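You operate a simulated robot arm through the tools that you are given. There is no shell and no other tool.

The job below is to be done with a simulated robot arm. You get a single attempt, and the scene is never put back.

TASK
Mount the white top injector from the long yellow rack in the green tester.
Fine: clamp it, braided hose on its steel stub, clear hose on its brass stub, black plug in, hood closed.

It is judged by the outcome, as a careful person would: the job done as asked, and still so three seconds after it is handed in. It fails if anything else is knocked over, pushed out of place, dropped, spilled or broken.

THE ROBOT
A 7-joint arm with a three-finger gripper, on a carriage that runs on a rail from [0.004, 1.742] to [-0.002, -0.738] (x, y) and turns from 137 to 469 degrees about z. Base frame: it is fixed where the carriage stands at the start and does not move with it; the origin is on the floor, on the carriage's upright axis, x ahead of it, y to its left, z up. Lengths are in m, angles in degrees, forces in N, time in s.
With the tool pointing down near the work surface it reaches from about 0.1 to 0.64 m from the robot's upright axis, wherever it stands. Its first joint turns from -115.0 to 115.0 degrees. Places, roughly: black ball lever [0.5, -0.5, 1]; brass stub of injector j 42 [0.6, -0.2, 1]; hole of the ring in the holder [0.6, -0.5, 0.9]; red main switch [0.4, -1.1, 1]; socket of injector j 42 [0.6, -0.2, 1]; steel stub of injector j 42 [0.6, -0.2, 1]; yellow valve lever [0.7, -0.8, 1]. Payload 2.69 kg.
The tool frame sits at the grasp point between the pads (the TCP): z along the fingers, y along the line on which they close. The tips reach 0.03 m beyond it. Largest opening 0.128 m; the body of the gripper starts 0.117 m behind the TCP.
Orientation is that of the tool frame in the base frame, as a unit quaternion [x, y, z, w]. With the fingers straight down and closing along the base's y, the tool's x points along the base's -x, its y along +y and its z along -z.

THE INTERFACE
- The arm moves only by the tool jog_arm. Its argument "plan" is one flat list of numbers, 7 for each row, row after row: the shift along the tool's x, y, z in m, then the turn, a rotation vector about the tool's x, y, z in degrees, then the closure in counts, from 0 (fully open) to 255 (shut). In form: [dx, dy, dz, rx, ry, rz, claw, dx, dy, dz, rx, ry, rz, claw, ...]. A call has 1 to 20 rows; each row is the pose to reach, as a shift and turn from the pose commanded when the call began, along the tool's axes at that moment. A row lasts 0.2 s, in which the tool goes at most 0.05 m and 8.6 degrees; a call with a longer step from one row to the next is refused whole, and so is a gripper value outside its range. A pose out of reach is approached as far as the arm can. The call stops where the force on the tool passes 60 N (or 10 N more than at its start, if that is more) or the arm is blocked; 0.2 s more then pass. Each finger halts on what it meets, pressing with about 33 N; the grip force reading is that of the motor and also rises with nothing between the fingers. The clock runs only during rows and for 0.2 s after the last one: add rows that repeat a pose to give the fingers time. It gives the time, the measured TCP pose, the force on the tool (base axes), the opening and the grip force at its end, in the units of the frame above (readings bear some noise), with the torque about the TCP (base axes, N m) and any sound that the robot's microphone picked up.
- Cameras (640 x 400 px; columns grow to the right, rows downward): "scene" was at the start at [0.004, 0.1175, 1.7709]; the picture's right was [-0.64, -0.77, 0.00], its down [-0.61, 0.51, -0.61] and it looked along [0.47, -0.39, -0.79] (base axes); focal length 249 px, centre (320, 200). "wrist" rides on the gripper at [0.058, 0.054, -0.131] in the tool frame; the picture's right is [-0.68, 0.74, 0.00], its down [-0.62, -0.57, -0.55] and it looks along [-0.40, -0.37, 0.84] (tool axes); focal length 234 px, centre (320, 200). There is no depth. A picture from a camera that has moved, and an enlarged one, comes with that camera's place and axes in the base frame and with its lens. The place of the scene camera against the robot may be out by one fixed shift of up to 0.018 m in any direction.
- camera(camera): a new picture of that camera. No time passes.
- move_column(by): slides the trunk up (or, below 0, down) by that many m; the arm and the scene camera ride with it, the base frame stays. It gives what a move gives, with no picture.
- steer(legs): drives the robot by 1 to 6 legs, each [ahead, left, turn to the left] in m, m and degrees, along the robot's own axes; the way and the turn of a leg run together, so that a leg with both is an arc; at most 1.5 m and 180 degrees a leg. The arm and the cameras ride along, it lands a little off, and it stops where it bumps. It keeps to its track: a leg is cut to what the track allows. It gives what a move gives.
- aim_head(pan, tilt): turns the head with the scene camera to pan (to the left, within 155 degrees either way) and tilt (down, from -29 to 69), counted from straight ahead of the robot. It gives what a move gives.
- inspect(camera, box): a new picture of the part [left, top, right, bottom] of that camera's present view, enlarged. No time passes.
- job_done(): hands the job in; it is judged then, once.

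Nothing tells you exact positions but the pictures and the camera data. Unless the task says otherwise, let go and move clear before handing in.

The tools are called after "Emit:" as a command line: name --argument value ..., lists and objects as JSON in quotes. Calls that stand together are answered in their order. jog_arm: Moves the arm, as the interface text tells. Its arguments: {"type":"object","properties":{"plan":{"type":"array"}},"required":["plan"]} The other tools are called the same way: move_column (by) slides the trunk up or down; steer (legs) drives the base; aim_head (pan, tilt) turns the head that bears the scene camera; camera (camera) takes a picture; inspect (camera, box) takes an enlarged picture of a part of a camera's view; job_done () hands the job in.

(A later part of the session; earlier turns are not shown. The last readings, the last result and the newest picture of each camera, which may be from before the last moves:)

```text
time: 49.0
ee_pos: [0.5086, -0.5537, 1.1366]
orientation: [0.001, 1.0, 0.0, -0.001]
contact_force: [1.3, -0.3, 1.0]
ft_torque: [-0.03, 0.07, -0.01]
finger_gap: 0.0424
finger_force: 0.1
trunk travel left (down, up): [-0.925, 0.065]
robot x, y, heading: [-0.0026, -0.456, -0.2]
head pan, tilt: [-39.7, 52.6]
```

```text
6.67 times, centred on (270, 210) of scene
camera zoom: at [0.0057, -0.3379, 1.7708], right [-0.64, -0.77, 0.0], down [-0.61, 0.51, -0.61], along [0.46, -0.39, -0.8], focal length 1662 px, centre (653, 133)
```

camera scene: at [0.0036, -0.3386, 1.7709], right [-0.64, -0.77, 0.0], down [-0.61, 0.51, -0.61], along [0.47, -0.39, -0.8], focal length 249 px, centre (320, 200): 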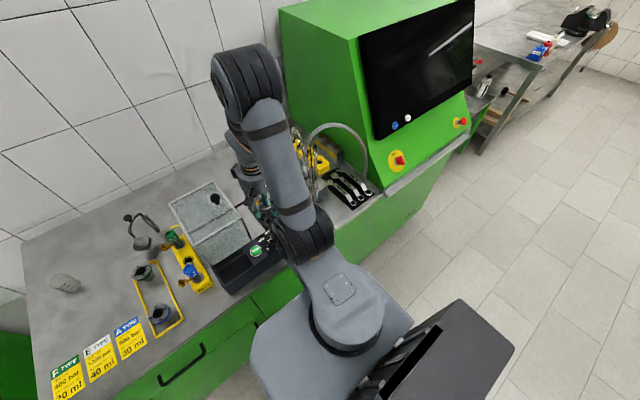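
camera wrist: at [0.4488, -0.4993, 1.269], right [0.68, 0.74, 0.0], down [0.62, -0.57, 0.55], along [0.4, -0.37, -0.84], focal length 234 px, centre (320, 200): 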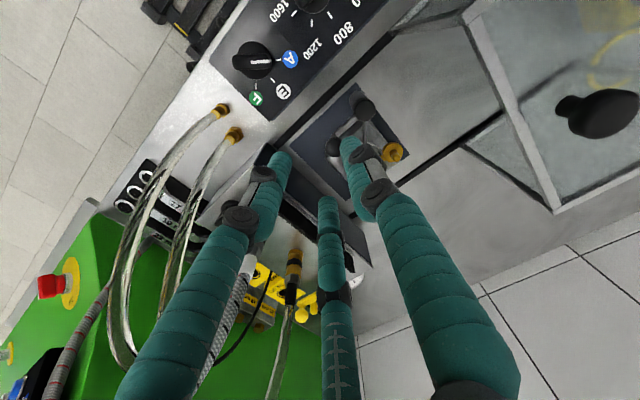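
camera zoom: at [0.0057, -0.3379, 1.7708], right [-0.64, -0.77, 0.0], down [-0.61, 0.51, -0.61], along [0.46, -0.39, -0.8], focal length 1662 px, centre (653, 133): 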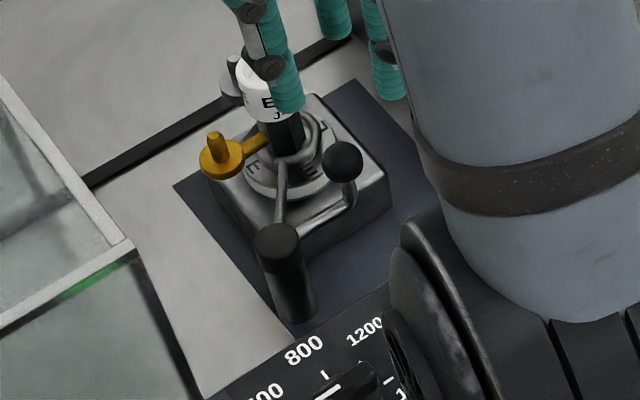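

The fork now sits around the injector's lower body. I zoom in to judge whether it is fully home.

Emit:
inspect --camera "scene" --box '[256, 188, 280, 212]'

Emit:
jog_arm --plan '[0.0, 0.02, -0.03, 0, 0, 0, 160, -0.02, 0.04, -0.05, 0, 0, 0, 130, -0.04, 0.06, -0.06, 0, 0, 0, 100, -0.04, 0.08, -0.06, 0, 0, 0, 60, -0.04, 0.08, -0.06, 0, 0, 0, 60]'

Emit:
camera --camera "wrist"

Emit:
inspect --camera "wrist" --box '[240, 50, 360, 160]'

Emit:
inspect --camera "scene" --box '[250, 185, 290, 225]'

```text
16.00 times, centred on (268, 200) of scene
camera zoom: at [0.0057, -0.3379, 1.7708], right [-0.64, -0.77, 0.0], down [-0.61, 0.51, -0.61], along [0.46, -0.39, -0.8], focal length 3989 px, centre (1152, 200)
```

zoom: 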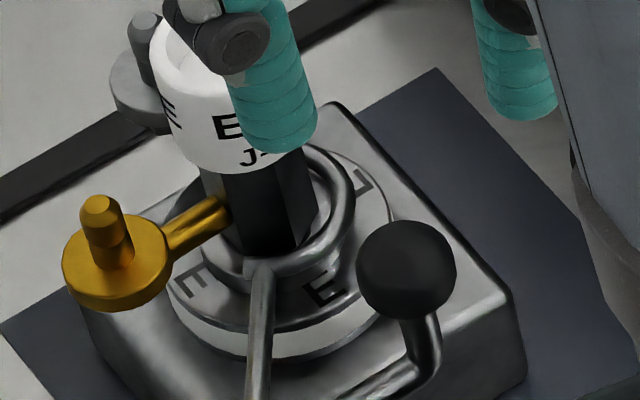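

```text
time: 50.1
ee_pos: [0.544, -0.473, 1.1976]
orientation: [0.001, 1.0, 0.0, 0.0]
contact_force: [-0.2, -1.0, -1.2]
ft_torque: [0.05, 0.0, -0.04]
finger_gap: 0.098
finger_force: 0.0
trunk travel left (down, up): [-0.925, 0.065]
robot x, y, heading: [0.0017, -0.4553, 0.1]
head pan, tilt: [-39.7, 52.6]
```

```text
taken
camera wrist: at [0.485, -0.4189, 1.3281], right [0.68, 0.73, 0.0], down [0.61, -0.57, 0.55], along [0.4, -0.37, -0.84], focal length 234 px, centre (320, 200)
```

wrist: 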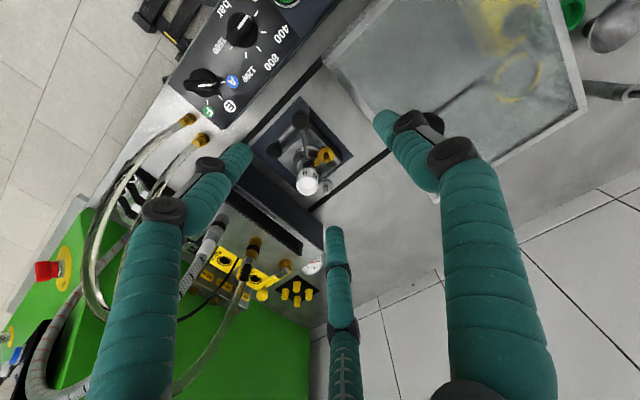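

```text
3.64 times, centred on (300, 105) of wrist
camera zoom: at [0.485, -0.4189, 1.3281], right [0.68, 0.73, 0.0], down [0.61, -0.57, 0.55], along [0.4, -0.37, -0.84], focal length 852 px, centre (393, 546)
```

zoom: 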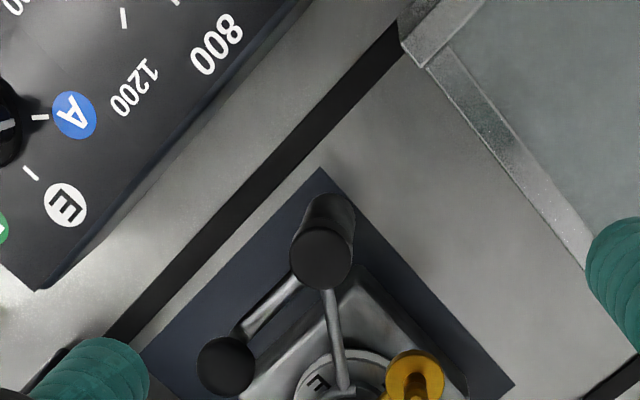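

```text
10.00 times, centred on (270, 205) of scene
camera zoom: at [0.0036, -0.339, 1.7709], right [-0.64, -0.77, 0.0], down [-0.61, 0.51, -0.61], along [0.47, -0.39, -0.8], focal length 2493 px, centre (820, 150)
```

zoom: 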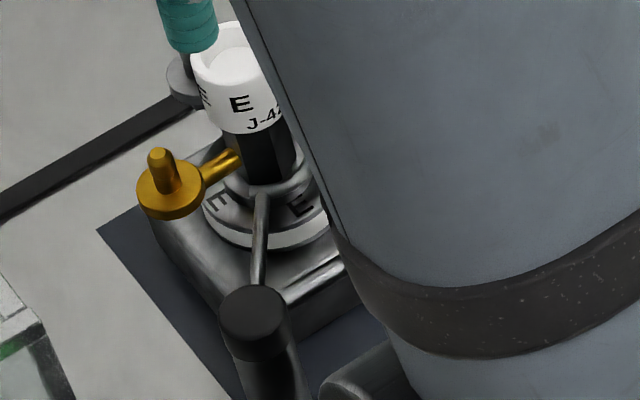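

The hook looks concentric around the body, resting on the flange. I confirm this from the wrist view.

Emit:
inspect --camera "wrist" --box '[260, 100, 350, 205]'

Emit:
inspect --camera "wrist" --box '[180, 190, 330, 330]'

```text
3.81 times, centred on (305, 152) of wrist
camera zoom: at [0.485, -0.4189, 1.3281], right [0.68, 0.73, 0.0], down [0.61, -0.57, 0.55], along [0.4, -0.37, -0.84], focal length 892 px, centre (377, 381)
```

zoom: 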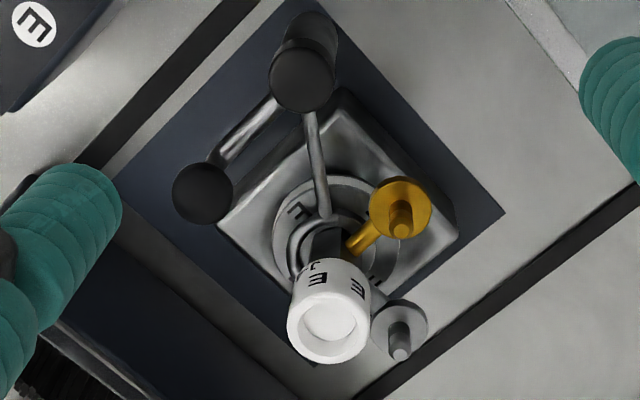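

```text
2.86 times, centred on (255, 260) of wrist
camera zoom: at [0.485, -0.4189, 1.3281], right [0.68, 0.73, 0.0], down [0.61, -0.57, 0.55], along [0.4, -0.37, -0.84], focal length 669 px, centre (506, 29)
```

zoom: 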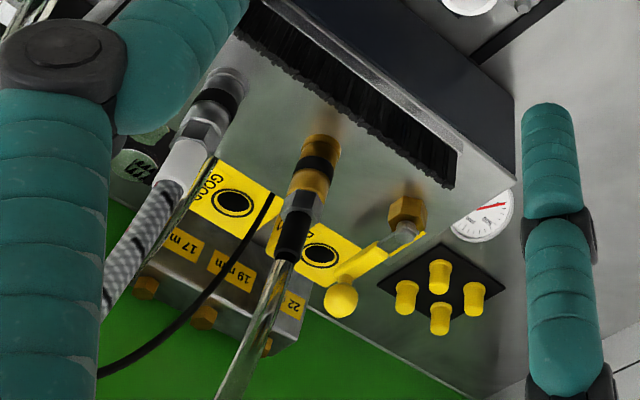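

The hook wraps the body on top of the flange, so the injector is clamped. For the hoses I want the fingers closing along x with the tool leaning so hoses clear the palm, so I raise the arm and turn the wrist 90° counter-clockwise.

Emit:
jog_arm --plan '[0, 0, -0.03, 0, 0, 0, 60, 0, 0, -0.06, 0, 0, -8, 60, 0, 0, -0.08, 0, 0, -16, 60, 0, 0, -0.08, 0, 0, -24, 60, 0, 0, -0.08, 0, 0, -32, 60, 0, 0, -0.08, 0, 0, -40, 60, 0, 0, -0.08, 0, 0, -48, 60, 0, 0, -0.08, 0, 0, -56, 60, 0, 0, -0.08, 0, 0, -64, 60, 0, 0, -0.08, 0, 0, -72, 60, 0, 0, -0.08, 0, 0, -80, 60, 0, 0, -0.08, 0, 0, -88, 60, 0, 0, -0.08, 0, 0, -90, 60, 0, 0, -0.08, 0, 0, -90, 60]'

Emit:
camera --camera "wrist"

Emit:
camera --camera "scene"

```text
time: 53.1
ee_pos: [0.5453, -0.4733, 1.278]
orientation: [0.707, -0.707, 0.0, 0.0]
contact_force: [-0.3, 0.0, -0.1]
ft_torque: [0.0, 0.0, 0.01]
finger_gap: 0.098
finger_force: 0.1
trunk travel left (down, up): [-0.925, 0.065]
robot x, y, heading: [-0.0015, -0.4523, -0.2]
head pan, tilt: [-39.7, 52.6]
```

```text
taken
camera wrist: at [0.4901, -0.5309, 1.4095], right [-0.74, 0.68, 0.0], down [0.57, 0.62, 0.55], along [0.37, 0.4, -0.84], focal length 234 px, centre (320, 200)
```

wrist: 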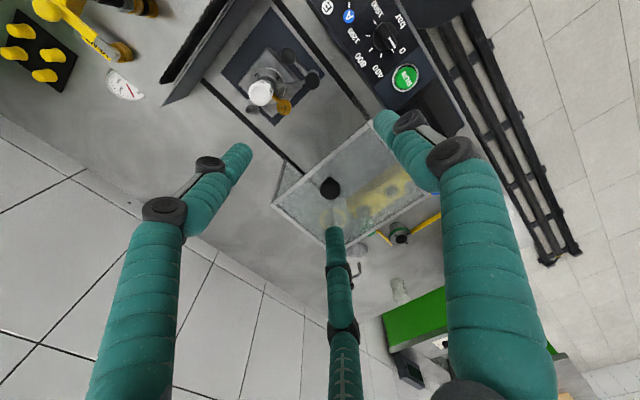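

```text
taken
camera scene: at [0.0033, -0.338, 1.7709], right [-0.64, -0.77, 0.0], down [-0.61, 0.51, -0.61], along [0.47, -0.39, -0.79], focal length 249 px, centre (320, 200)
```

scene: 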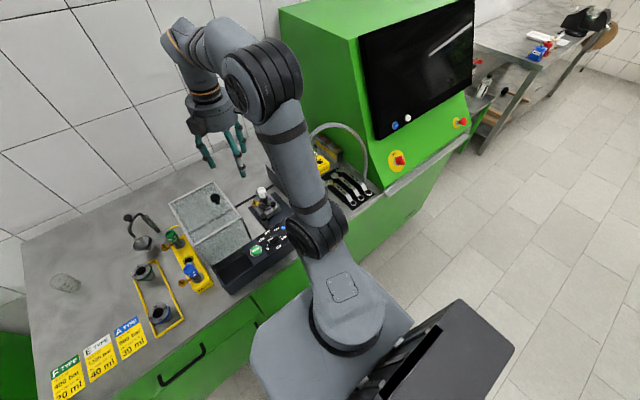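

The wrist turned without trouble. I zoom in on the injector from this new direction to fix its stub positions.

Emit:
inspect --camera "wrist" --box '[220, 40, 330, 140]'

Emit:
inspect --camera "scene" --box '[245, 175, 295, 225]'

Emit:
inspect --camera "scene" --box '[280, 110, 370, 210]'

```text
4.00 times, centred on (275, 90) of wrist
camera zoom: at [0.4901, -0.5309, 1.4095], right [-0.74, 0.68, 0.0], down [0.57, 0.62, 0.55], along [0.37, 0.4, -0.84], focal length 937 px, centre (500, 640)
```

zoom: 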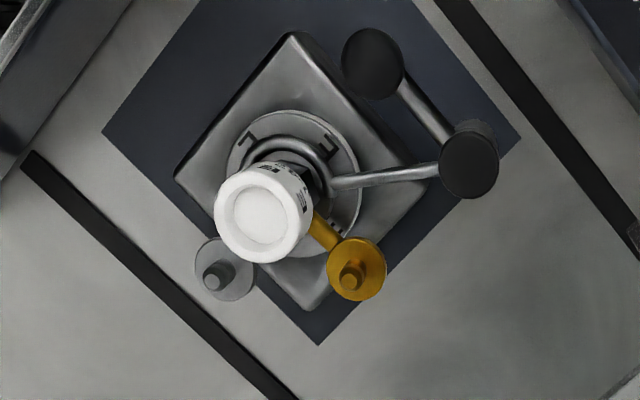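

```text
8.00 times, centred on (270, 200) of scene
camera zoom: at [0.0033, -0.338, 1.7709], right [-0.64, -0.77, 0.0], down [-0.61, 0.51, -0.61], along [0.47, -0.39, -0.79], focal length 1994 px, centre (720, 200)
```

zoom: 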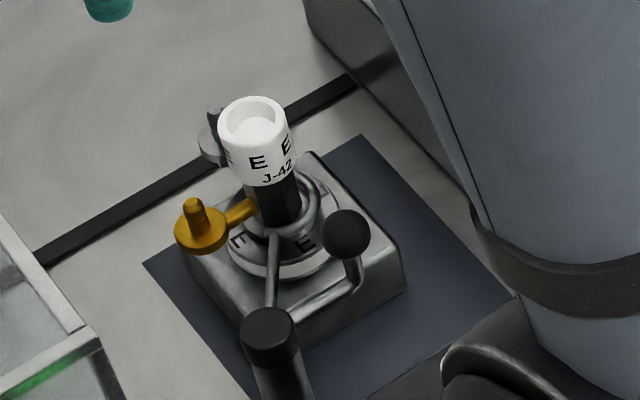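

```text
4.00 times, centred on (325, 160) of scene
camera zoom: at [0.0033, -0.338, 1.7709], right [-0.64, -0.77, 0.0], down [-0.61, 0.51, -0.61], along [0.47, -0.39, -0.79], focal length 997 px, centre (300, 360)
```

zoom: 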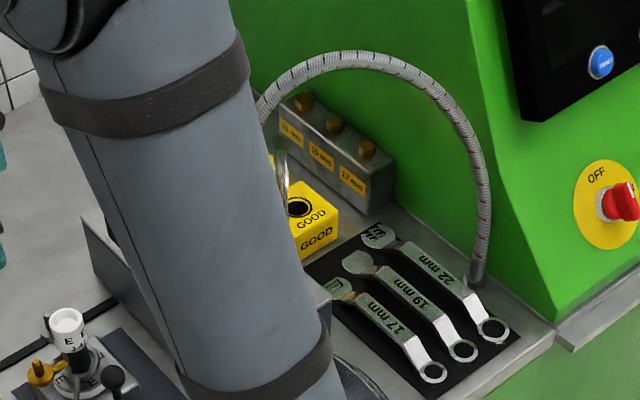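

The stubs sit about 4 cm from the injector axis at (0.596, -0.549). Next I lean the tool about 45° so it points toward -y and down, then move to a standoff in front of the parked braided connector.

Emit:
jog_arm --plan '[0, 0, 0, 0, 7.5, 0, 165, 0, 0, 0, 0, 15, 0, 165, 0, 0, 0, 0, 22.5, 0, 165, 0, 0, 0, 0, 30, 0, 165, 0, 0, 0, 0, 37.5, 0, 165, 0, 0, 0, 0, 45, 0, 165, 0, 0, 0, 0, 45, 0, 165]'

Emit:
camera --camera "wrist"

Emit:
camera --camera "scene"

```text
time: 54.8
ee_pos: [0.5445, -0.4747, 1.2795]
orientation: [-0.652, 0.654, -0.272, -0.271]
contact_force: [0.3, -0.9, 0.6]
ft_torque: [0.02, 0.01, -0.02]
finger_gap: 0.045
finger_force: 0.1
trunk travel left (down, up): [-0.925, 0.065]
robot x, y, heading: [-0.0021, -0.4545, -0.3]
head pan, tilt: [-39.7, 52.6]
```

```text
taken
camera wrist: at [0.49, -0.4227, 1.413], right [-0.73, 0.48, -0.48], down [0.57, 0.82, -0.05], along [0.37, -0.31, -0.88], focal length 234 px, centre (320, 200)
```

wrist: 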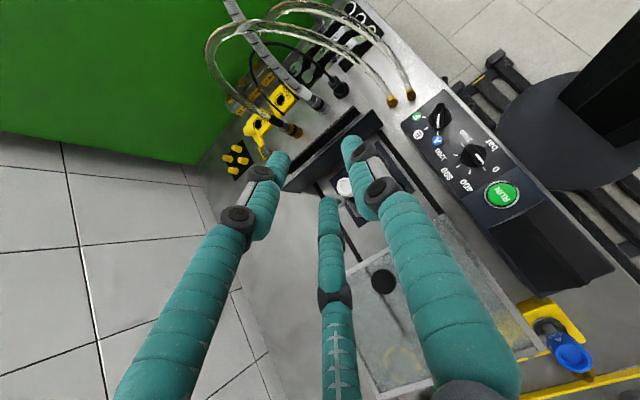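

```text
taken
camera scene: at [0.0028, -0.3394, 1.771], right [-0.64, -0.77, 0.0], down [-0.61, 0.51, -0.61], along [0.47, -0.39, -0.8], focal length 249 px, centre (320, 200)
```

scene: 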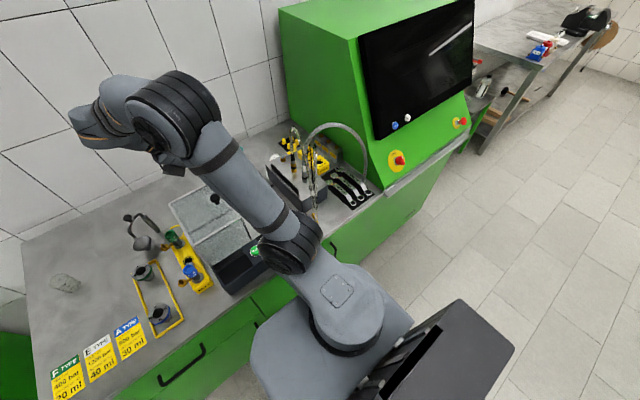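

The tilted pose is reached and both cameras now see the manifold. I zoom in on the connectors and hoses.

Emit:
inspect --camera "wrist" --box '[200, 0, 420, 200]'

Emit:
inspect --camera "wrist" --box '[240, 60, 360, 170]'

Emit:
inspect --camera "scene" --box '[260, 110, 380, 230]'

Emit:
inspect --camera "scene" --box '[275, 130, 325, 190]'

```text
2.00 times, centred on (310, 100) of wrist
camera zoom: at [0.49, -0.4227, 1.413], right [-0.73, 0.48, -0.48], down [0.57, 0.82, -0.05], along [0.37, -0.31, -0.88], focal length 468 px, centre (340, 400)
```

zoom: 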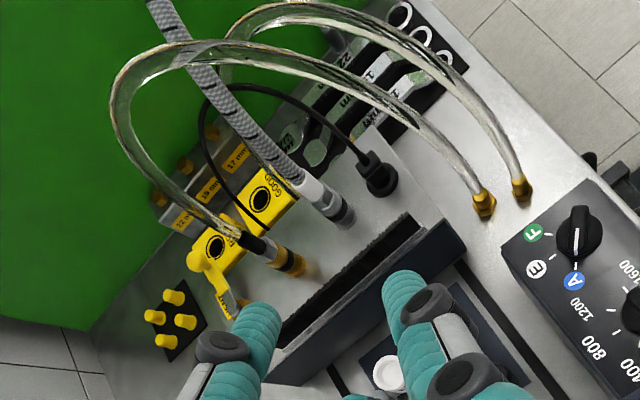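

```text
3.64 times, centred on (300, 115) of wrist
camera zoom: at [0.49, -0.4227, 1.413], right [-0.73, 0.48, -0.48], down [0.57, 0.82, -0.05], along [0.37, -0.31, -0.88], focal length 852 px, centre (393, 509)
```

zoom: 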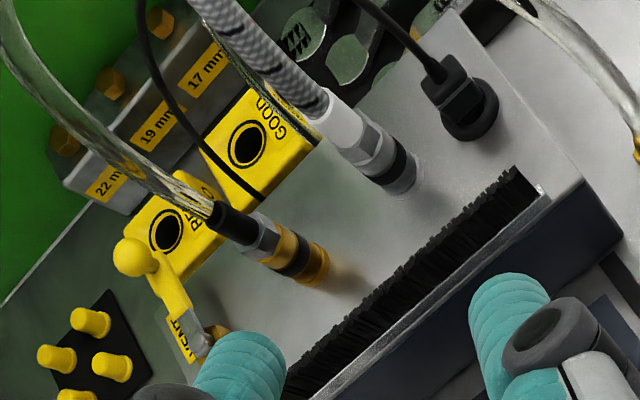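

```text
3.33 times, centred on (320, 170) of scene
camera zoom: at [0.0028, -0.3394, 1.771], right [-0.64, -0.77, 0.0], down [-0.61, 0.51, -0.61], along [0.47, -0.39, -0.8], focal length 831 px, centre (320, 300)
```

zoom: 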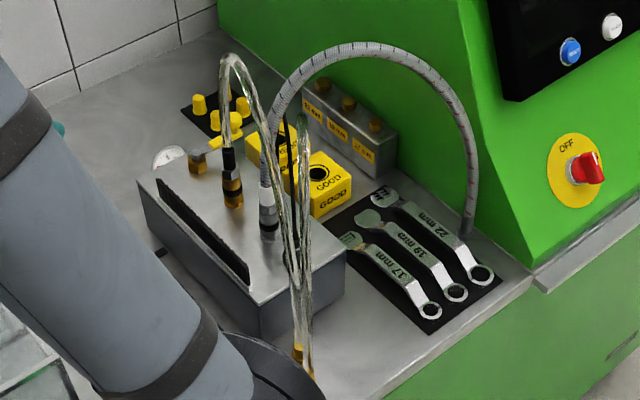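

```text
6.67 times, centred on (300, 160) of scene
camera zoom: at [0.0028, -0.3394, 1.771], right [-0.64, -0.77, 0.0], down [-0.61, 0.51, -0.61], along [0.47, -0.39, -0.8], focal length 1662 px, centre (453, 467)
```

zoom: 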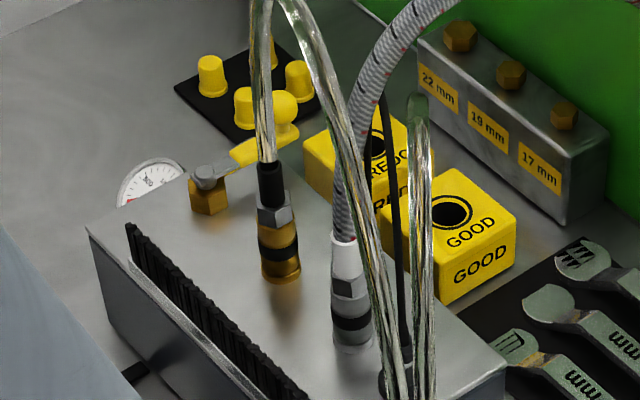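

The connectors stand at about y=-0.729: plug x≈0.504, braided x≈0.556, clear x≈0.635, with the braided one's white sleeve around z≈1.045–1.074. The clear hose arches over at z≈1.2, so I come in underneath it with the tilted tool, stopping first at a standoff.

Emit:
jog_arm --plan '[0.005, -0.0024, 0.039, 0, 0, 0, 165, 0.01, -0.0048, 0.078, 0, 0, 0, 165, 0.015, -0.0072, 0.117, 0, 0, 0, 165, 0.02, -0.0096, 0.156, 0, 0, 0, 165, 0.025, -0.012, 0.195, 0, 0, 0, 165, 0.025, -0.012, 0.195, 0, 0, 0, 165]'

Emit:
camera --camera "wrist"

Emit:
inspect --camera "wrist" --box '[240, 40, 400, 200]'

Emit:
inspect --camera "scene" --box '[240, 90, 360, 210]'

```text
time: 56.1
ee_pos: [0.5539, -0.6266, 1.1559]
orientation: [-0.652, 0.655, -0.27, -0.271]
contact_force: [0.4, 0.4, 0.2]
ft_torque: [-0.03, 0.01, 0.02]
finger_gap: 0.0451
finger_force: 0.0
trunk travel left (down, up): [-0.925, 0.065]
robot x, y, heading: [0.0016, -0.4548, -0.1]
head pan, tilt: [-39.7, 52.6]
```

```text
taken
camera wrist: at [0.4991, -0.5761, 1.291], right [-0.73, 0.48, -0.48], down [0.57, 0.82, -0.05], along [0.37, -0.31, -0.88], focal length 234 px, centre (320, 200)
```

wrist: 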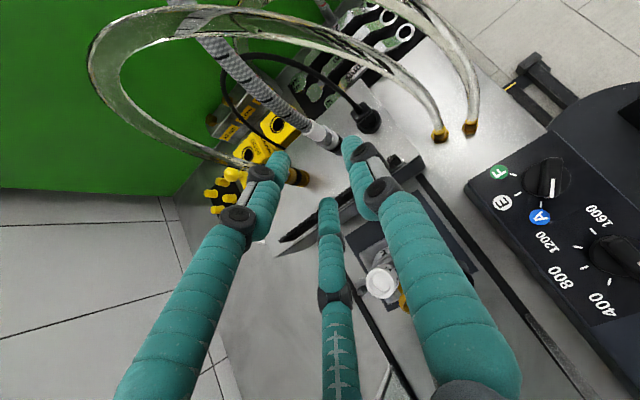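

```text
2.50 times, centred on (320, 120) of wrist
camera zoom: at [0.4991, -0.5761, 1.291], right [-0.73, 0.48, -0.48], down [0.57, 0.82, -0.05], along [0.37, -0.31, -0.88], focal length 585 px, centre (320, 400)
```

zoom: 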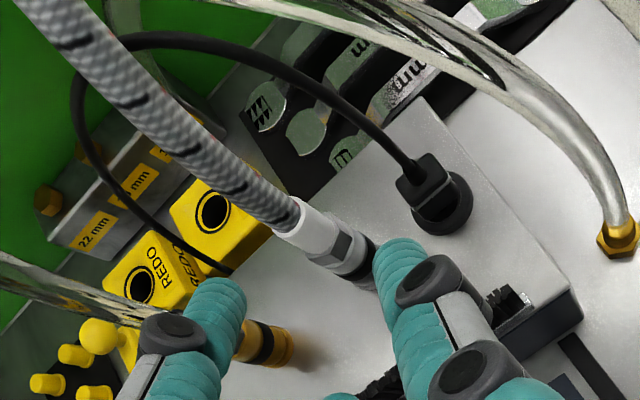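

```text
3.33 times, centred on (300, 150) of scene
camera zoom: at [0.0025, -0.3366, 1.7708], right [-0.64, -0.77, 0.0], down [-0.61, 0.51, -0.61], along [0.47, -0.39, -0.79], focal length 831 px, centre (387, 367)
```

zoom: 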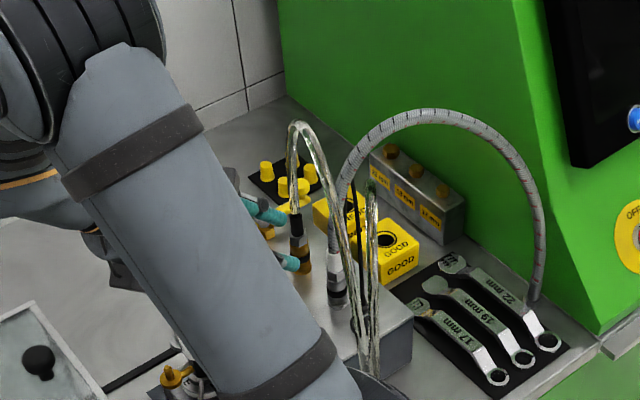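

The connector is lined up in the gap between the fingers. I move in most of the way along the tool axis and check again.

Emit:
jog_arm --plan '[0.0005, -0.0012, 0.03, 0, 0, 0, 165, 0.001, -0.0025, 0.06, 0, 0, 0, 165, 0.0015, -0.0044, 0.085, 0, 0, 0, 165, 0.002, -0.0044, 0.1, 0, 0, 0, 165, 0.002, -0.0044, 0.1, 0, 0, 0, 165]'

Emit:
inspect --camera "wrist" --box '[240, 80, 400, 240]'

Emit:
inspect --camera "scene" --box '[265, 120, 325, 180]'

```text
time: 57.4
ee_pos: [0.5611, -0.7019, 1.0875]
orientation: [-0.652, 0.655, -0.27, -0.271]
contact_force: [0.0, -0.4, 0.3]
ft_torque: [-0.01, 0.03, 0.0]
finger_gap: 0.0453
finger_force: 0.0
trunk travel left (down, up): [-0.925, 0.065]
robot x, y, heading: [-0.0004, -0.452, -0.2]
head pan, tilt: [-39.7, 52.6]
```

```text
2.50 times, centred on (320, 160) of wrist
camera zoom: at [0.5065, -0.6499, 1.2229], right [-0.73, 0.48, -0.48], down [0.57, 0.82, -0.05], along [0.37, -0.31, -0.88], focal length 585 px, centre (320, 300)
```

zoom: 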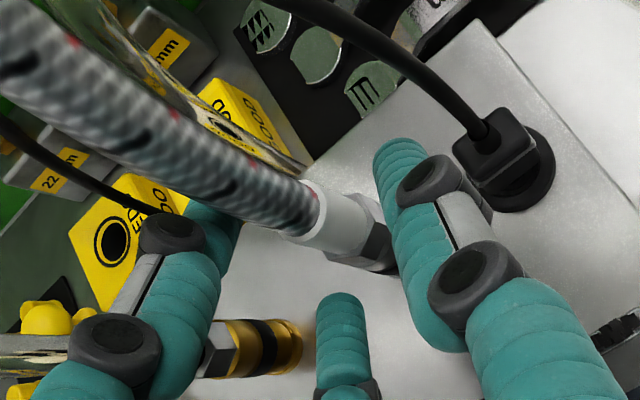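

```text
6.67 times, centred on (295, 150) of scene
camera zoom: at [0.0032, -0.3375, 1.7708], right [-0.64, -0.77, 0.0], down [-0.61, 0.51, -0.61], along [0.47, -0.39, -0.79], focal length 1662 px, centre (487, 533)
```

zoom: 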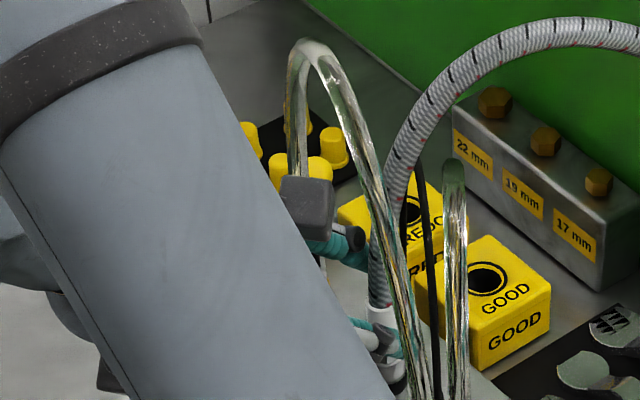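

The sleeve is between the fingers about 4 cm ahead, with a 2 mm sideways error. I correct, advance to it and close.

Emit:
jog_arm --plan '[-0.0005, 0.0025, 0.012, 0, 0, 0, 165, -0.001, 0.0025, 0.026, 0, 0, 0, 165, -0.001, 0.0025, 0.039, 0, 0, 0, 165, -0.001, 0.0025, 0.039, 0, 0, 0, 165]'

Emit:
inspect --camera "wrist" --box '[240, 80, 400, 240]'

Emit:
inspect --camera "scene" --box '[280, 140, 320, 180]'

```text
time: 58.4
ee_pos: [0.5597, -0.7285, 1.0596]
orientation: [-0.653, 0.653, -0.272, -0.27]
contact_force: [7.0, 1.1, 0.1]
ft_torque: [-0.01, -0.29, -0.01]
finger_gap: 0.0486
finger_force: 2.6
trunk travel left (down, up): [-0.925, 0.065]
robot x, y, heading: [-0.0014, -0.455, -0.2]
head pan, tilt: [-39.7, 52.6]
```

```text
2.50 times, centred on (320, 160) of wrist
camera zoom: at [0.5055, -0.6757, 1.1936], right [-0.74, 0.48, -0.48], down [0.57, 0.82, -0.05], along [0.37, -0.31, -0.88], focal length 585 px, centre (320, 300)
```

zoom: 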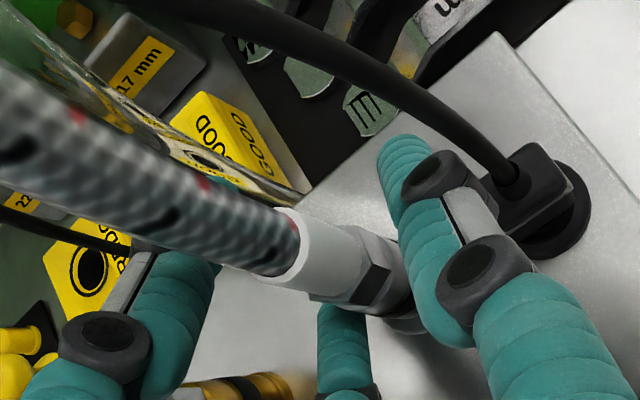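

```text
10.00 times, centred on (300, 160) of scene
camera zoom: at [0.005, -0.3377, 1.7707], right [-0.64, -0.77, 0.0], down [-0.61, 0.51, -0.61], along [0.47, -0.39, -0.8], focal length 2493 px, centre (520, 600)
```

zoom: 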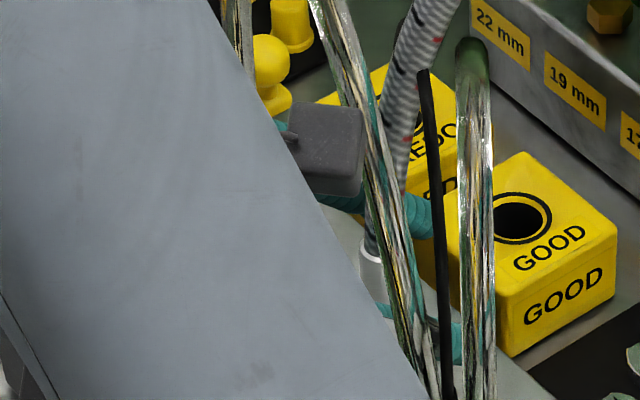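

The 7 N sideways force and its torque match the lower visible finger touching the connector, so the gripper really acts like the three-finger one in the pictures. A tilted grip is therefore poor; I back out along the tool axis and will come in with a vertical tool instead.

Emit:
jog_arm --plan '[0, -0.003, 0, 0, 0, 0, 160, 0, -0.003, -0.015, 0, 0, 0, 150, 0, -0.003, -0.04, 0, 0, 0, 140, 0, -0.003, -0.075, 0, 0, 0, 140, 0, -0.003, -0.115, 0, 0, 0, 140, 0, -0.003, -0.155, 0, 0, 0, 140, 0, -0.003, -0.19, 0, 0, 0, 140, 0, -0.003, -0.19, 0, 0, 0, 140]'

Emit:
inspect --camera "wrist" --box '[200, 0, 420, 200]'

```text
time: 60.1
ee_pos: [0.5615, -0.5936, 1.1951]
orientation: [-0.652, 0.654, -0.27, -0.272]
contact_force: [0.0, -0.2, 0.1]
ft_torque: [0.03, 0.02, 0.01]
finger_gap: 0.058
finger_force: 0.0
trunk travel left (down, up): [-0.925, 0.065]
robot x, y, heading: [-0.0021, -0.4591, -0.2]
head pan, tilt: [-39.7, 52.6]
```

```text
2.00 times, centred on (310, 100) of wrist
camera zoom: at [0.5076, -0.5422, 1.3295], right [-0.73, 0.48, -0.48], down [0.57, 0.82, -0.05], along [0.37, -0.31, -0.88], focal length 468 px, centre (340, 400)
```

zoom: 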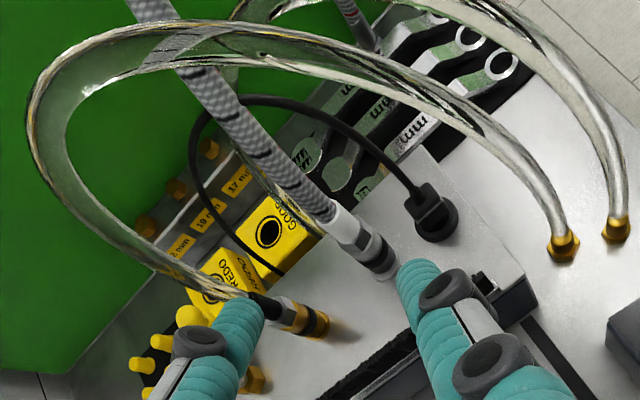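

The connectors are undisturbed. I return the tool to vertical at a safe height.

Emit:
jog_arm --plan '[0.018, 0, -0.018, 0, -7.5, 0, 110, 0.0354, 0, -0.0354, 0, -15, 0, 110, 0.053, 0, -0.053, 0, -22.5, 0, 110, 0.053, 0, -0.053, 0, -30, 0, 110, 0.053, 0, -0.053, 0, -37.5, 0, 110, 0.053, 0, -0.053, 0, -45, 0, 110, 0.053, 0, -0.053, 0, -45, 0, 110]'

Emit:
camera --camera "wrist"

Emit:
camera --camera "scene"

Emit:
inspect --camera "scene" --box '[240, 90, 360, 210]'

```text
time: 61.8
ee_pos: [0.5612, -0.592, 1.2689]
orientation: [-0.706, 0.708, 0.0, 0.001]
contact_force: [0.3, 1.8, -0.6]
ft_torque: [-0.03, 0.02, 0.02]
finger_gap: 0.0727
finger_force: 0.0
trunk travel left (down, up): [-0.925, 0.065]
robot x, y, heading: [-0.002, -0.4566, 0.3]
head pan, tilt: [-39.7, 52.6]
```

```text
taken
camera wrist: at [0.5072, -0.6497, 1.4007], right [-0.74, 0.68, 0.0], down [0.57, 0.61, 0.55], along [0.37, 0.4, -0.84], focal length 234 px, centre (320, 200)
```

wrist: 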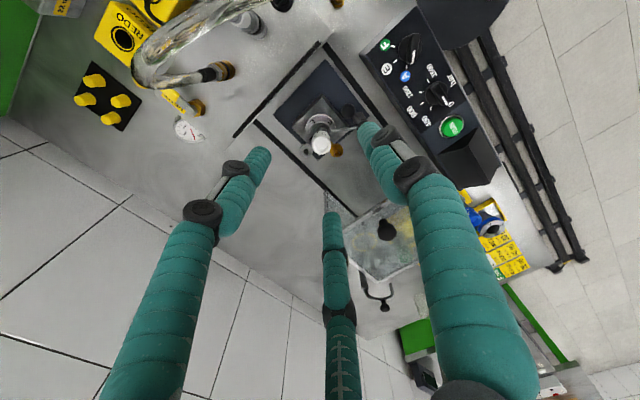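

```text
taken
camera scene: at [0.0035, -0.3365, 1.7708], right [-0.64, -0.77, 0.0], down [-0.61, 0.51, -0.61], along [0.47, -0.39, -0.79], focal length 249 px, centre (320, 200)
```

scene: 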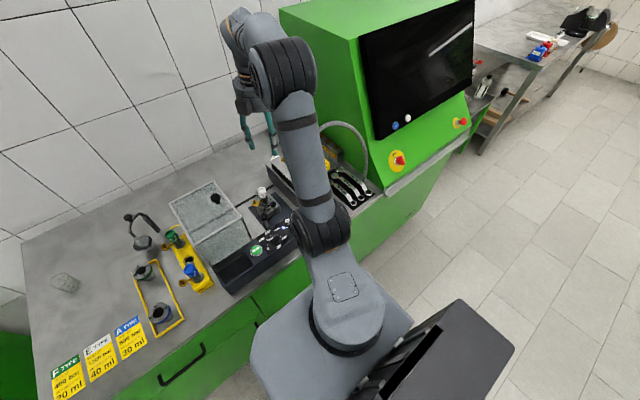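

```text
3.33 times, centred on (300, 150) of scene
camera zoom: at [0.0035, -0.3365, 1.7708], right [-0.64, -0.77, 0.0], down [-0.61, 0.51, -0.61], along [0.47, -0.39, -0.79], focal length 831 px, centre (387, 367)
```

zoom: 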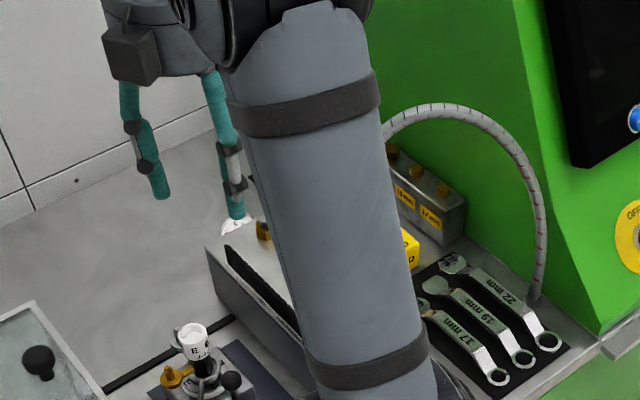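

To learn whether hoses resist the arm, I gently move a finger into the clear hose's arch and watch the force.

Emit:
jog_arm --plan '[0, 0, 0.03, 0, 0, 0, 110, 0, 0, 0.06, 0, 0, 0, 110, 0.02, 0, 0.06, 0, 0, 0, 110, 0.04, 0, 0.06, 0, 0, 0, 110, 0.06, 0, 0.06, 0, 0, 0, 110, 0.08, 0, 0.06, 0, 0, 0, 110, 0.08, 0, 0.06, 0, 0, 0, 110]'

Emit:
camera --camera "wrist"

Emit:
inspect --camera "scene" --box '[240, 90, 360, 210]'

```text
time: 63.4
ee_pos: [0.5617, -0.6723, 1.2103]
orientation: [-0.706, 0.708, 0.0, -0.001]
contact_force: [0.2, 0.8, -0.4]
ft_torque: [-0.05, 0.0, -0.01]
finger_gap: 0.0729
finger_force: 0.1
trunk travel left (down, up): [-0.925, 0.065]
robot x, y, heading: [0.0001, -0.4551, -0.3]
head pan, tilt: [-39.7, 52.6]
```

```text
taken
camera wrist: at [0.5066, -0.7301, 1.3415], right [-0.74, 0.68, 0.0], down [0.57, 0.61, 0.55], along [0.37, 0.4, -0.84], focal length 234 px, centre (320, 200)
```

wrist: 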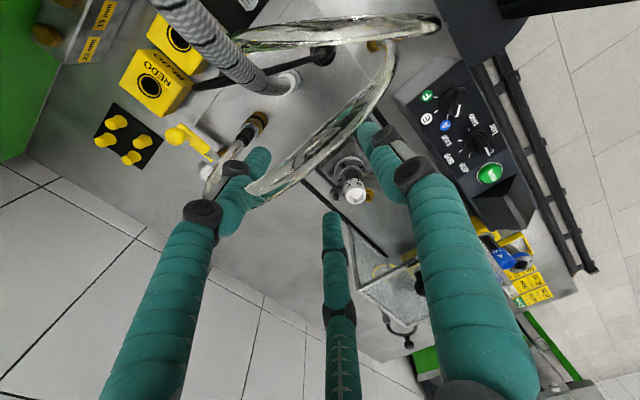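

```text
3.33 times, centred on (300, 150) of scene
camera zoom: at [0.0033, -0.3369, 1.7708], right [-0.64, -0.77, 0.0], down [-0.61, 0.51, -0.61], along [0.47, -0.39, -0.79], focal length 831 px, centre (387, 367)
```

zoom: 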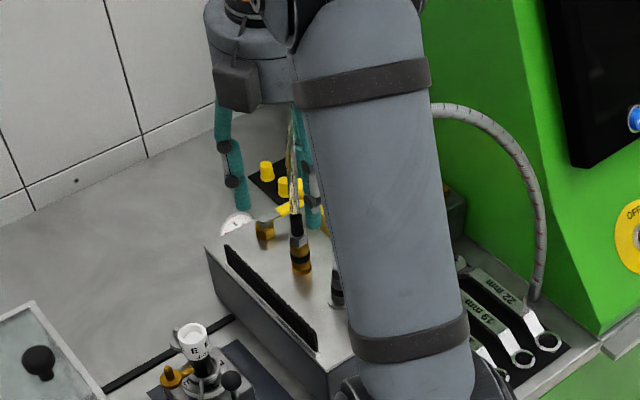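

There is no force although the finger sits in the hose's path, so the hoses don't obstruct the arm. I can work with a vertical tool; first I zoom in on the black plug and neighbours from here.

Emit:
inspect --camera "wrist" --box '[220, 20, 380, 150]'

Emit:
inspect --camera "wrist" --box '[300, 140, 400, 220]'

```text
3.08 times, centred on (300, 85) of wrist
camera zoom: at [0.5066, -0.7301, 1.3415], right [-0.74, 0.68, 0.0], down [0.57, 0.61, 0.55], along [0.37, 0.4, -0.84], focal length 720 px, centre (382, 554)
```

zoom: 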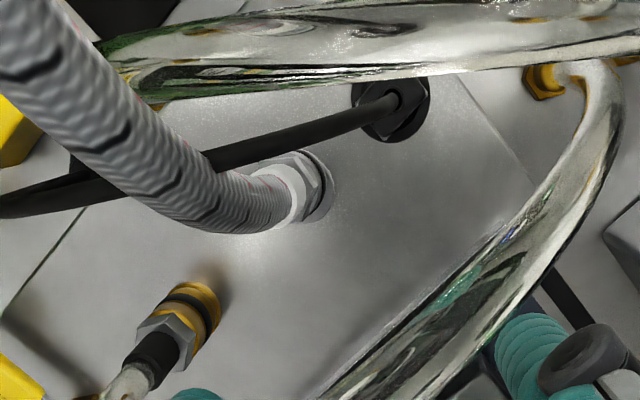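

```text
5.00 times, centred on (350, 180) of wrist
camera zoom: at [0.5066, -0.7301, 1.3415], right [-0.74, 0.68, 0.0], down [0.57, 0.61, 0.55], along [0.37, 0.4, -0.84], focal length 1171 px, centre (170, 300)
```

zoom: 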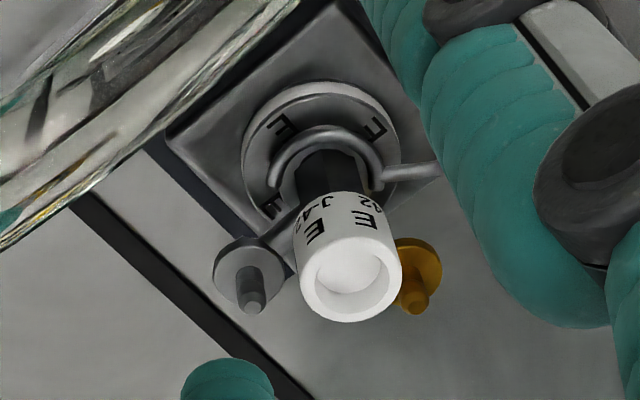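

The plug stands at about (0.508, -0.7225) and the braided connector at (0.557, -0.728). I move over the plug with the vertical tool and check alignment.

Emit:
jog_arm --plan '[0.017, 0.0175, 0.01, 0, 0, 0, 130, 0.034, 0.035, 0.03, 0, 0, 0, 140, 0.0504, 0.0526, 0.055, 0, 0, 0, 140, 0.0504, 0.0526, 0.08, 0, 0, 0, 140, 0.0504, 0.0526, 0.08, 0, 0, 0, 140]'

Emit:
camera --camera "wrist"

Emit:
inspect --camera "wrist" --box '[240, 60, 400, 200]'

Emit:
inspect --camera "scene" --box '[260, 110, 360, 210]'

```text
time: 64.5
ee_pos: [0.5074, -0.7238, 1.1292]
orientation: [-0.706, 0.708, 0.0, 0.001]
contact_force: [0.2, 0.5, -0.2]
ft_torque: [0.01, 0.01, -0.01]
finger_gap: 0.0575
finger_force: 0.1
trunk travel left (down, up): [-0.925, 0.065]
robot x, y, heading: [0.0012, -0.4553, -0.1]
head pan, tilt: [-39.7, 52.6]
```

```text
taken
camera wrist: at [0.4527, -0.7816, 1.2605], right [-0.73, 0.68, 0.0], down [0.57, 0.61, 0.55], along [0.37, 0.4, -0.84], focal length 234 px, centre (320, 200)
```

wrist: 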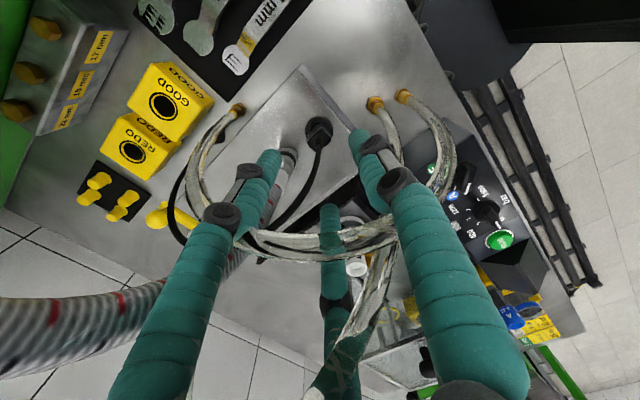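

```text
2.86 times, centred on (320, 130) of wrist
camera zoom: at [0.4527, -0.7816, 1.2605], right [-0.73, 0.68, 0.0], down [0.57, 0.61, 0.55], along [0.37, 0.4, -0.84], focal length 669 px, centre (320, 400)
```

zoom: 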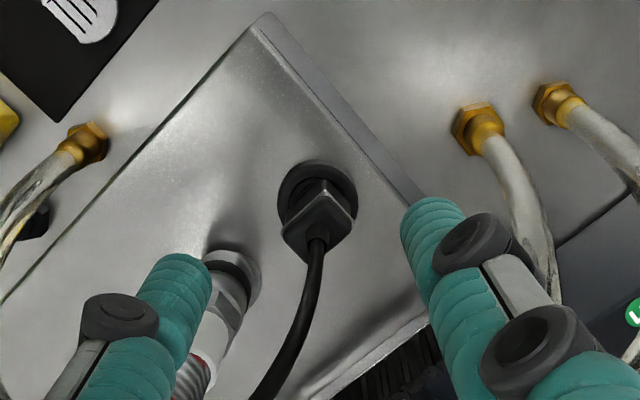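

```text
4.00 times, centred on (310, 160) of scene
camera zoom: at [0.0025, -0.338, 1.7709], right [-0.64, -0.77, 0.0], down [-0.61, 0.51, -0.61], along [0.47, -0.39, -0.79], focal length 997 px, centre (360, 360)
```

zoom: 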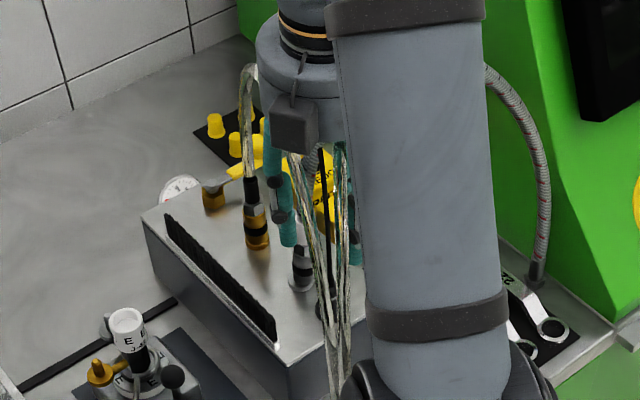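

The plug is centred below the tool within about a millimetre, its square body reaching z≈1.033. I descend around it and close.

Emit:
jog_arm --plan '[0, 0, 0.03, 0, 0, 0, 140, 0, 0, 0.06, 0, 0, 0, 140, 0, 0, 0.085, 0, 0, 0, 140, 0, 0, 0.0985, 0, 0, 0, 140, 0, 0, 0.0985, 0, 0, 0, 140]'

Emit:
inspect --camera "wrist" --box '[240, 90, 400, 230]'

```text
time: 65.8
ee_pos: [0.5077, -0.7236, 1.0295]
orientation: [-0.707, 0.708, -0.001, 0.0]
contact_force: [-0.1, -0.5, -0.3]
ft_torque: [0.0, 0.01, 0.01]
finger_gap: 0.0578
finger_force: 0.0
trunk travel left (down, up): [-0.925, 0.065]
robot x, y, heading: [-0.0039, -0.4541, -0.0]
head pan, tilt: [-39.7, 52.6]
```

```text
2.86 times, centred on (320, 160) of wrist
camera zoom: at [0.4535, -0.7817, 1.1616], right [-0.74, 0.68, 0.0], down [0.57, 0.61, 0.55], along [0.37, 0.4, -0.84], focal length 669 px, centre (320, 314)
```

zoom: 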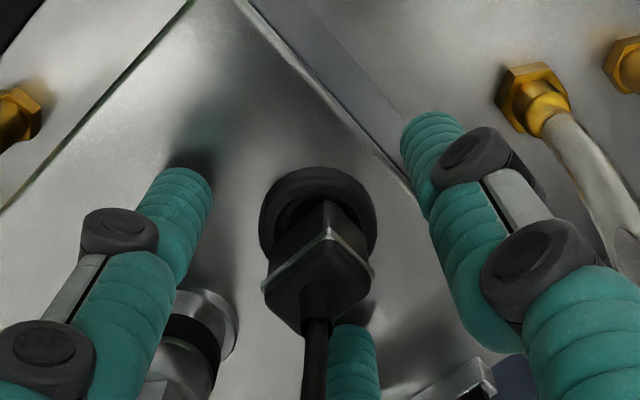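

The fingers surround the plug body evenly. I close on it.

Emit:
jog_arm --plan '[0, 0, 0, 0, 0, 0, 180, 0, 0, 0, 0, 0, 0, 215, 0, 0, 0, 0, 0, 0, 255, 0, 0, 0, 0, 0, 0, 255, 0, 0, 0, 0, 0, 0, 255, 0, 0, 0, 0, 0, 0, 255]'

Emit:
inspect --camera "wrist" --box '[240, 90, 400, 230]'

```text
time: 67.2
ee_pos: [0.5083, -0.7251, 1.0305]
orientation: [-0.706, 0.708, 0.0, 0.0]
contact_force: [-1.1, -1.1, -1.1]
ft_torque: [0.05, 0.04, -0.16]
finger_gap: 0.0302
finger_force: 45.6
trunk travel left (down, up): [-0.925, 0.065]
robot x, y, heading: [0.0, -0.4531, -0.2]
head pan, tilt: [-39.7, 52.6]
```

```text
2.86 times, centred on (320, 160) of wrist
camera zoom: at [0.4533, -0.7818, 1.1618], right [-0.73, 0.68, 0.0], down [0.57, 0.61, 0.55], along [0.37, 0.4, -0.84], focal length 669 px, centre (320, 314)
```

zoom: 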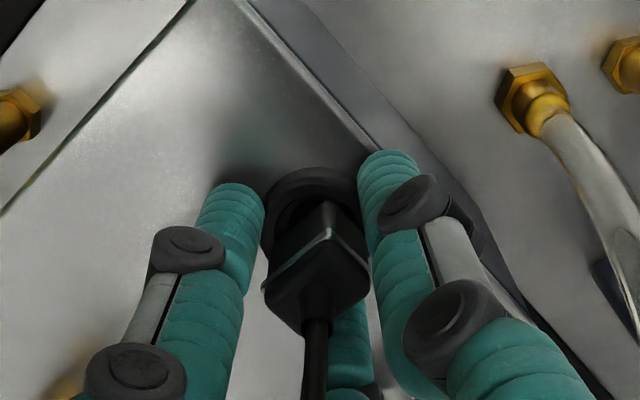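

The plug is gripped evenly with almost no side load. I pull it straight up.

Emit:
jog_arm --plan '[0, 0, -0.004, 0, 0, 0, 255, 0, 0, -0.01, 0, 0, 0, 255, 0, 0, -0.018, 0, 0, 0, 255, 0, 0, -0.03, 0, 0, 0, 255, 0, 0, -0.045, 0, 0, 0, 255, 0, 0, -0.06, 0, 0, 0, 255, 0, 0, -0.06, 0, 0, 0, 255]'

Emit:
camera --camera "wrist"

Emit:
inspect --camera "wrist" --box '[240, 70, 400, 230]'

Emit:
inspect --camera "scene" --box '[270, 120, 350, 200]'

```text
time: 68.8
ee_pos: [0.5072, -0.7229, 1.0914]
orientation: [-0.706, 0.708, -0.001, 0.001]
contact_force: [-0.5, -0.8, -0.7]
ft_torque: [-0.01, -0.05, -0.06]
finger_gap: 0.019
finger_force: 33.0
trunk travel left (down, up): [-0.925, 0.065]
robot x, y, heading: [-0.0006, -0.4567, -0.1]
head pan, tilt: [-39.7, 52.6]
```

```text
taken
camera wrist: at [0.4527, -0.7815, 1.2226], right [-0.74, 0.68, 0.0], down [0.57, 0.61, 0.55], along [0.37, 0.4, -0.84], focal length 234 px, centre (320, 200)
```

wrist: 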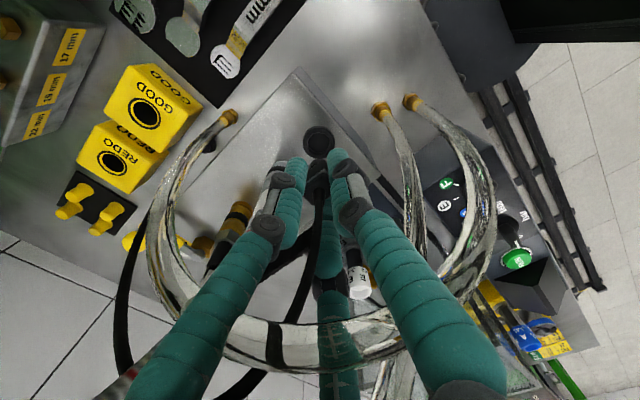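

```text
2.50 times, centred on (320, 150) of wrist
camera zoom: at [0.4527, -0.7815, 1.2226], right [-0.74, 0.68, 0.0], down [0.57, 0.61, 0.55], along [0.37, 0.4, -0.84], focal length 585 px, centre (320, 325)
```

zoom: 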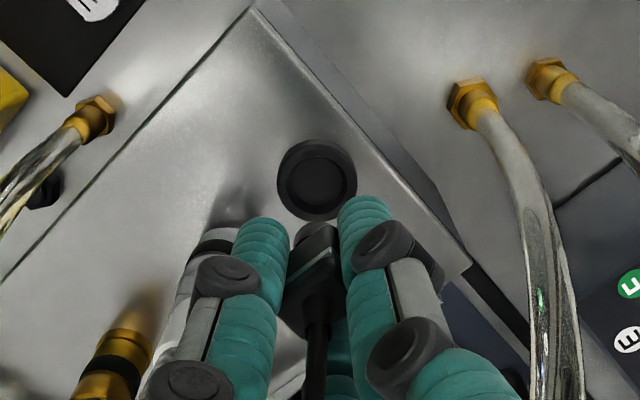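

```text
5.00 times, centred on (310, 160) of scene
camera zoom: at [0.0028, -0.3379, 1.7709], right [-0.64, -0.77, 0.0], down [-0.61, 0.51, -0.61], along [0.47, -0.39, -0.79], focal length 1247 px, centre (370, 400)
```

zoom: 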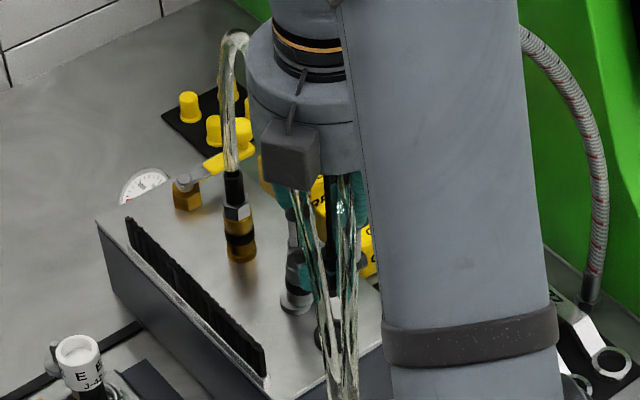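

The plug is out of its parking socket; the gap fell to 0.019 m, so it turned a little in the grip. I zoom in to see how it sits.

Emit:
inspect --camera "wrist" --box '[285, 140, 355, 210]'

Emit:
inspect --camera "scene" --box '[300, 155, 340, 195]'

```text
5.71 times, centred on (320, 175) of wrist
camera zoom: at [0.4527, -0.7815, 1.2226], right [-0.74, 0.68, 0.0], down [0.57, 0.61, 0.55], along [0.37, 0.4, -0.84], focal length 1338 px, centre (320, 343)
```

zoom: 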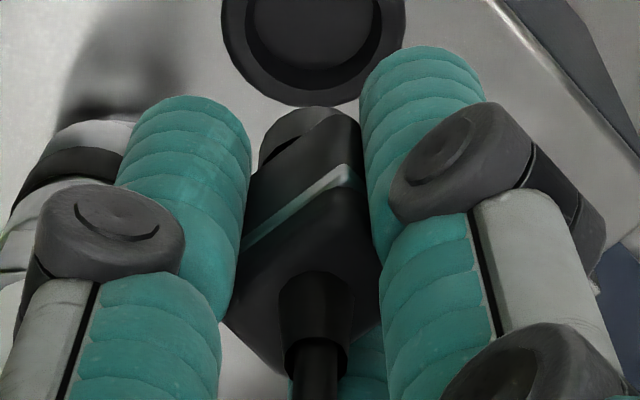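

```text
10.00 times, centred on (320, 175) of scene
camera zoom: at [0.0028, -0.3379, 1.7709], right [-0.64, -0.77, 0.0], down [-0.61, 0.51, -0.61], along [0.47, -0.39, -0.79], focal length 2493 px, centre (320, 450)
```

zoom: 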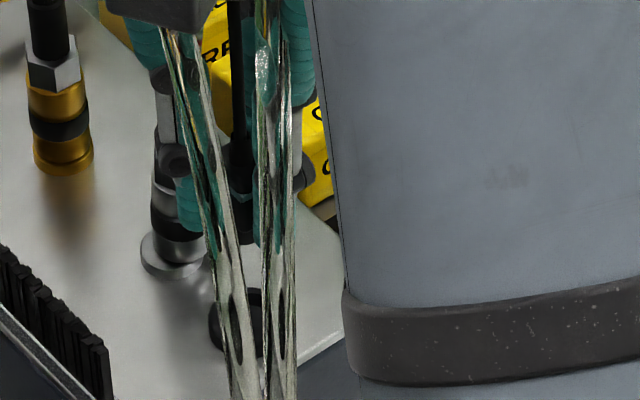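

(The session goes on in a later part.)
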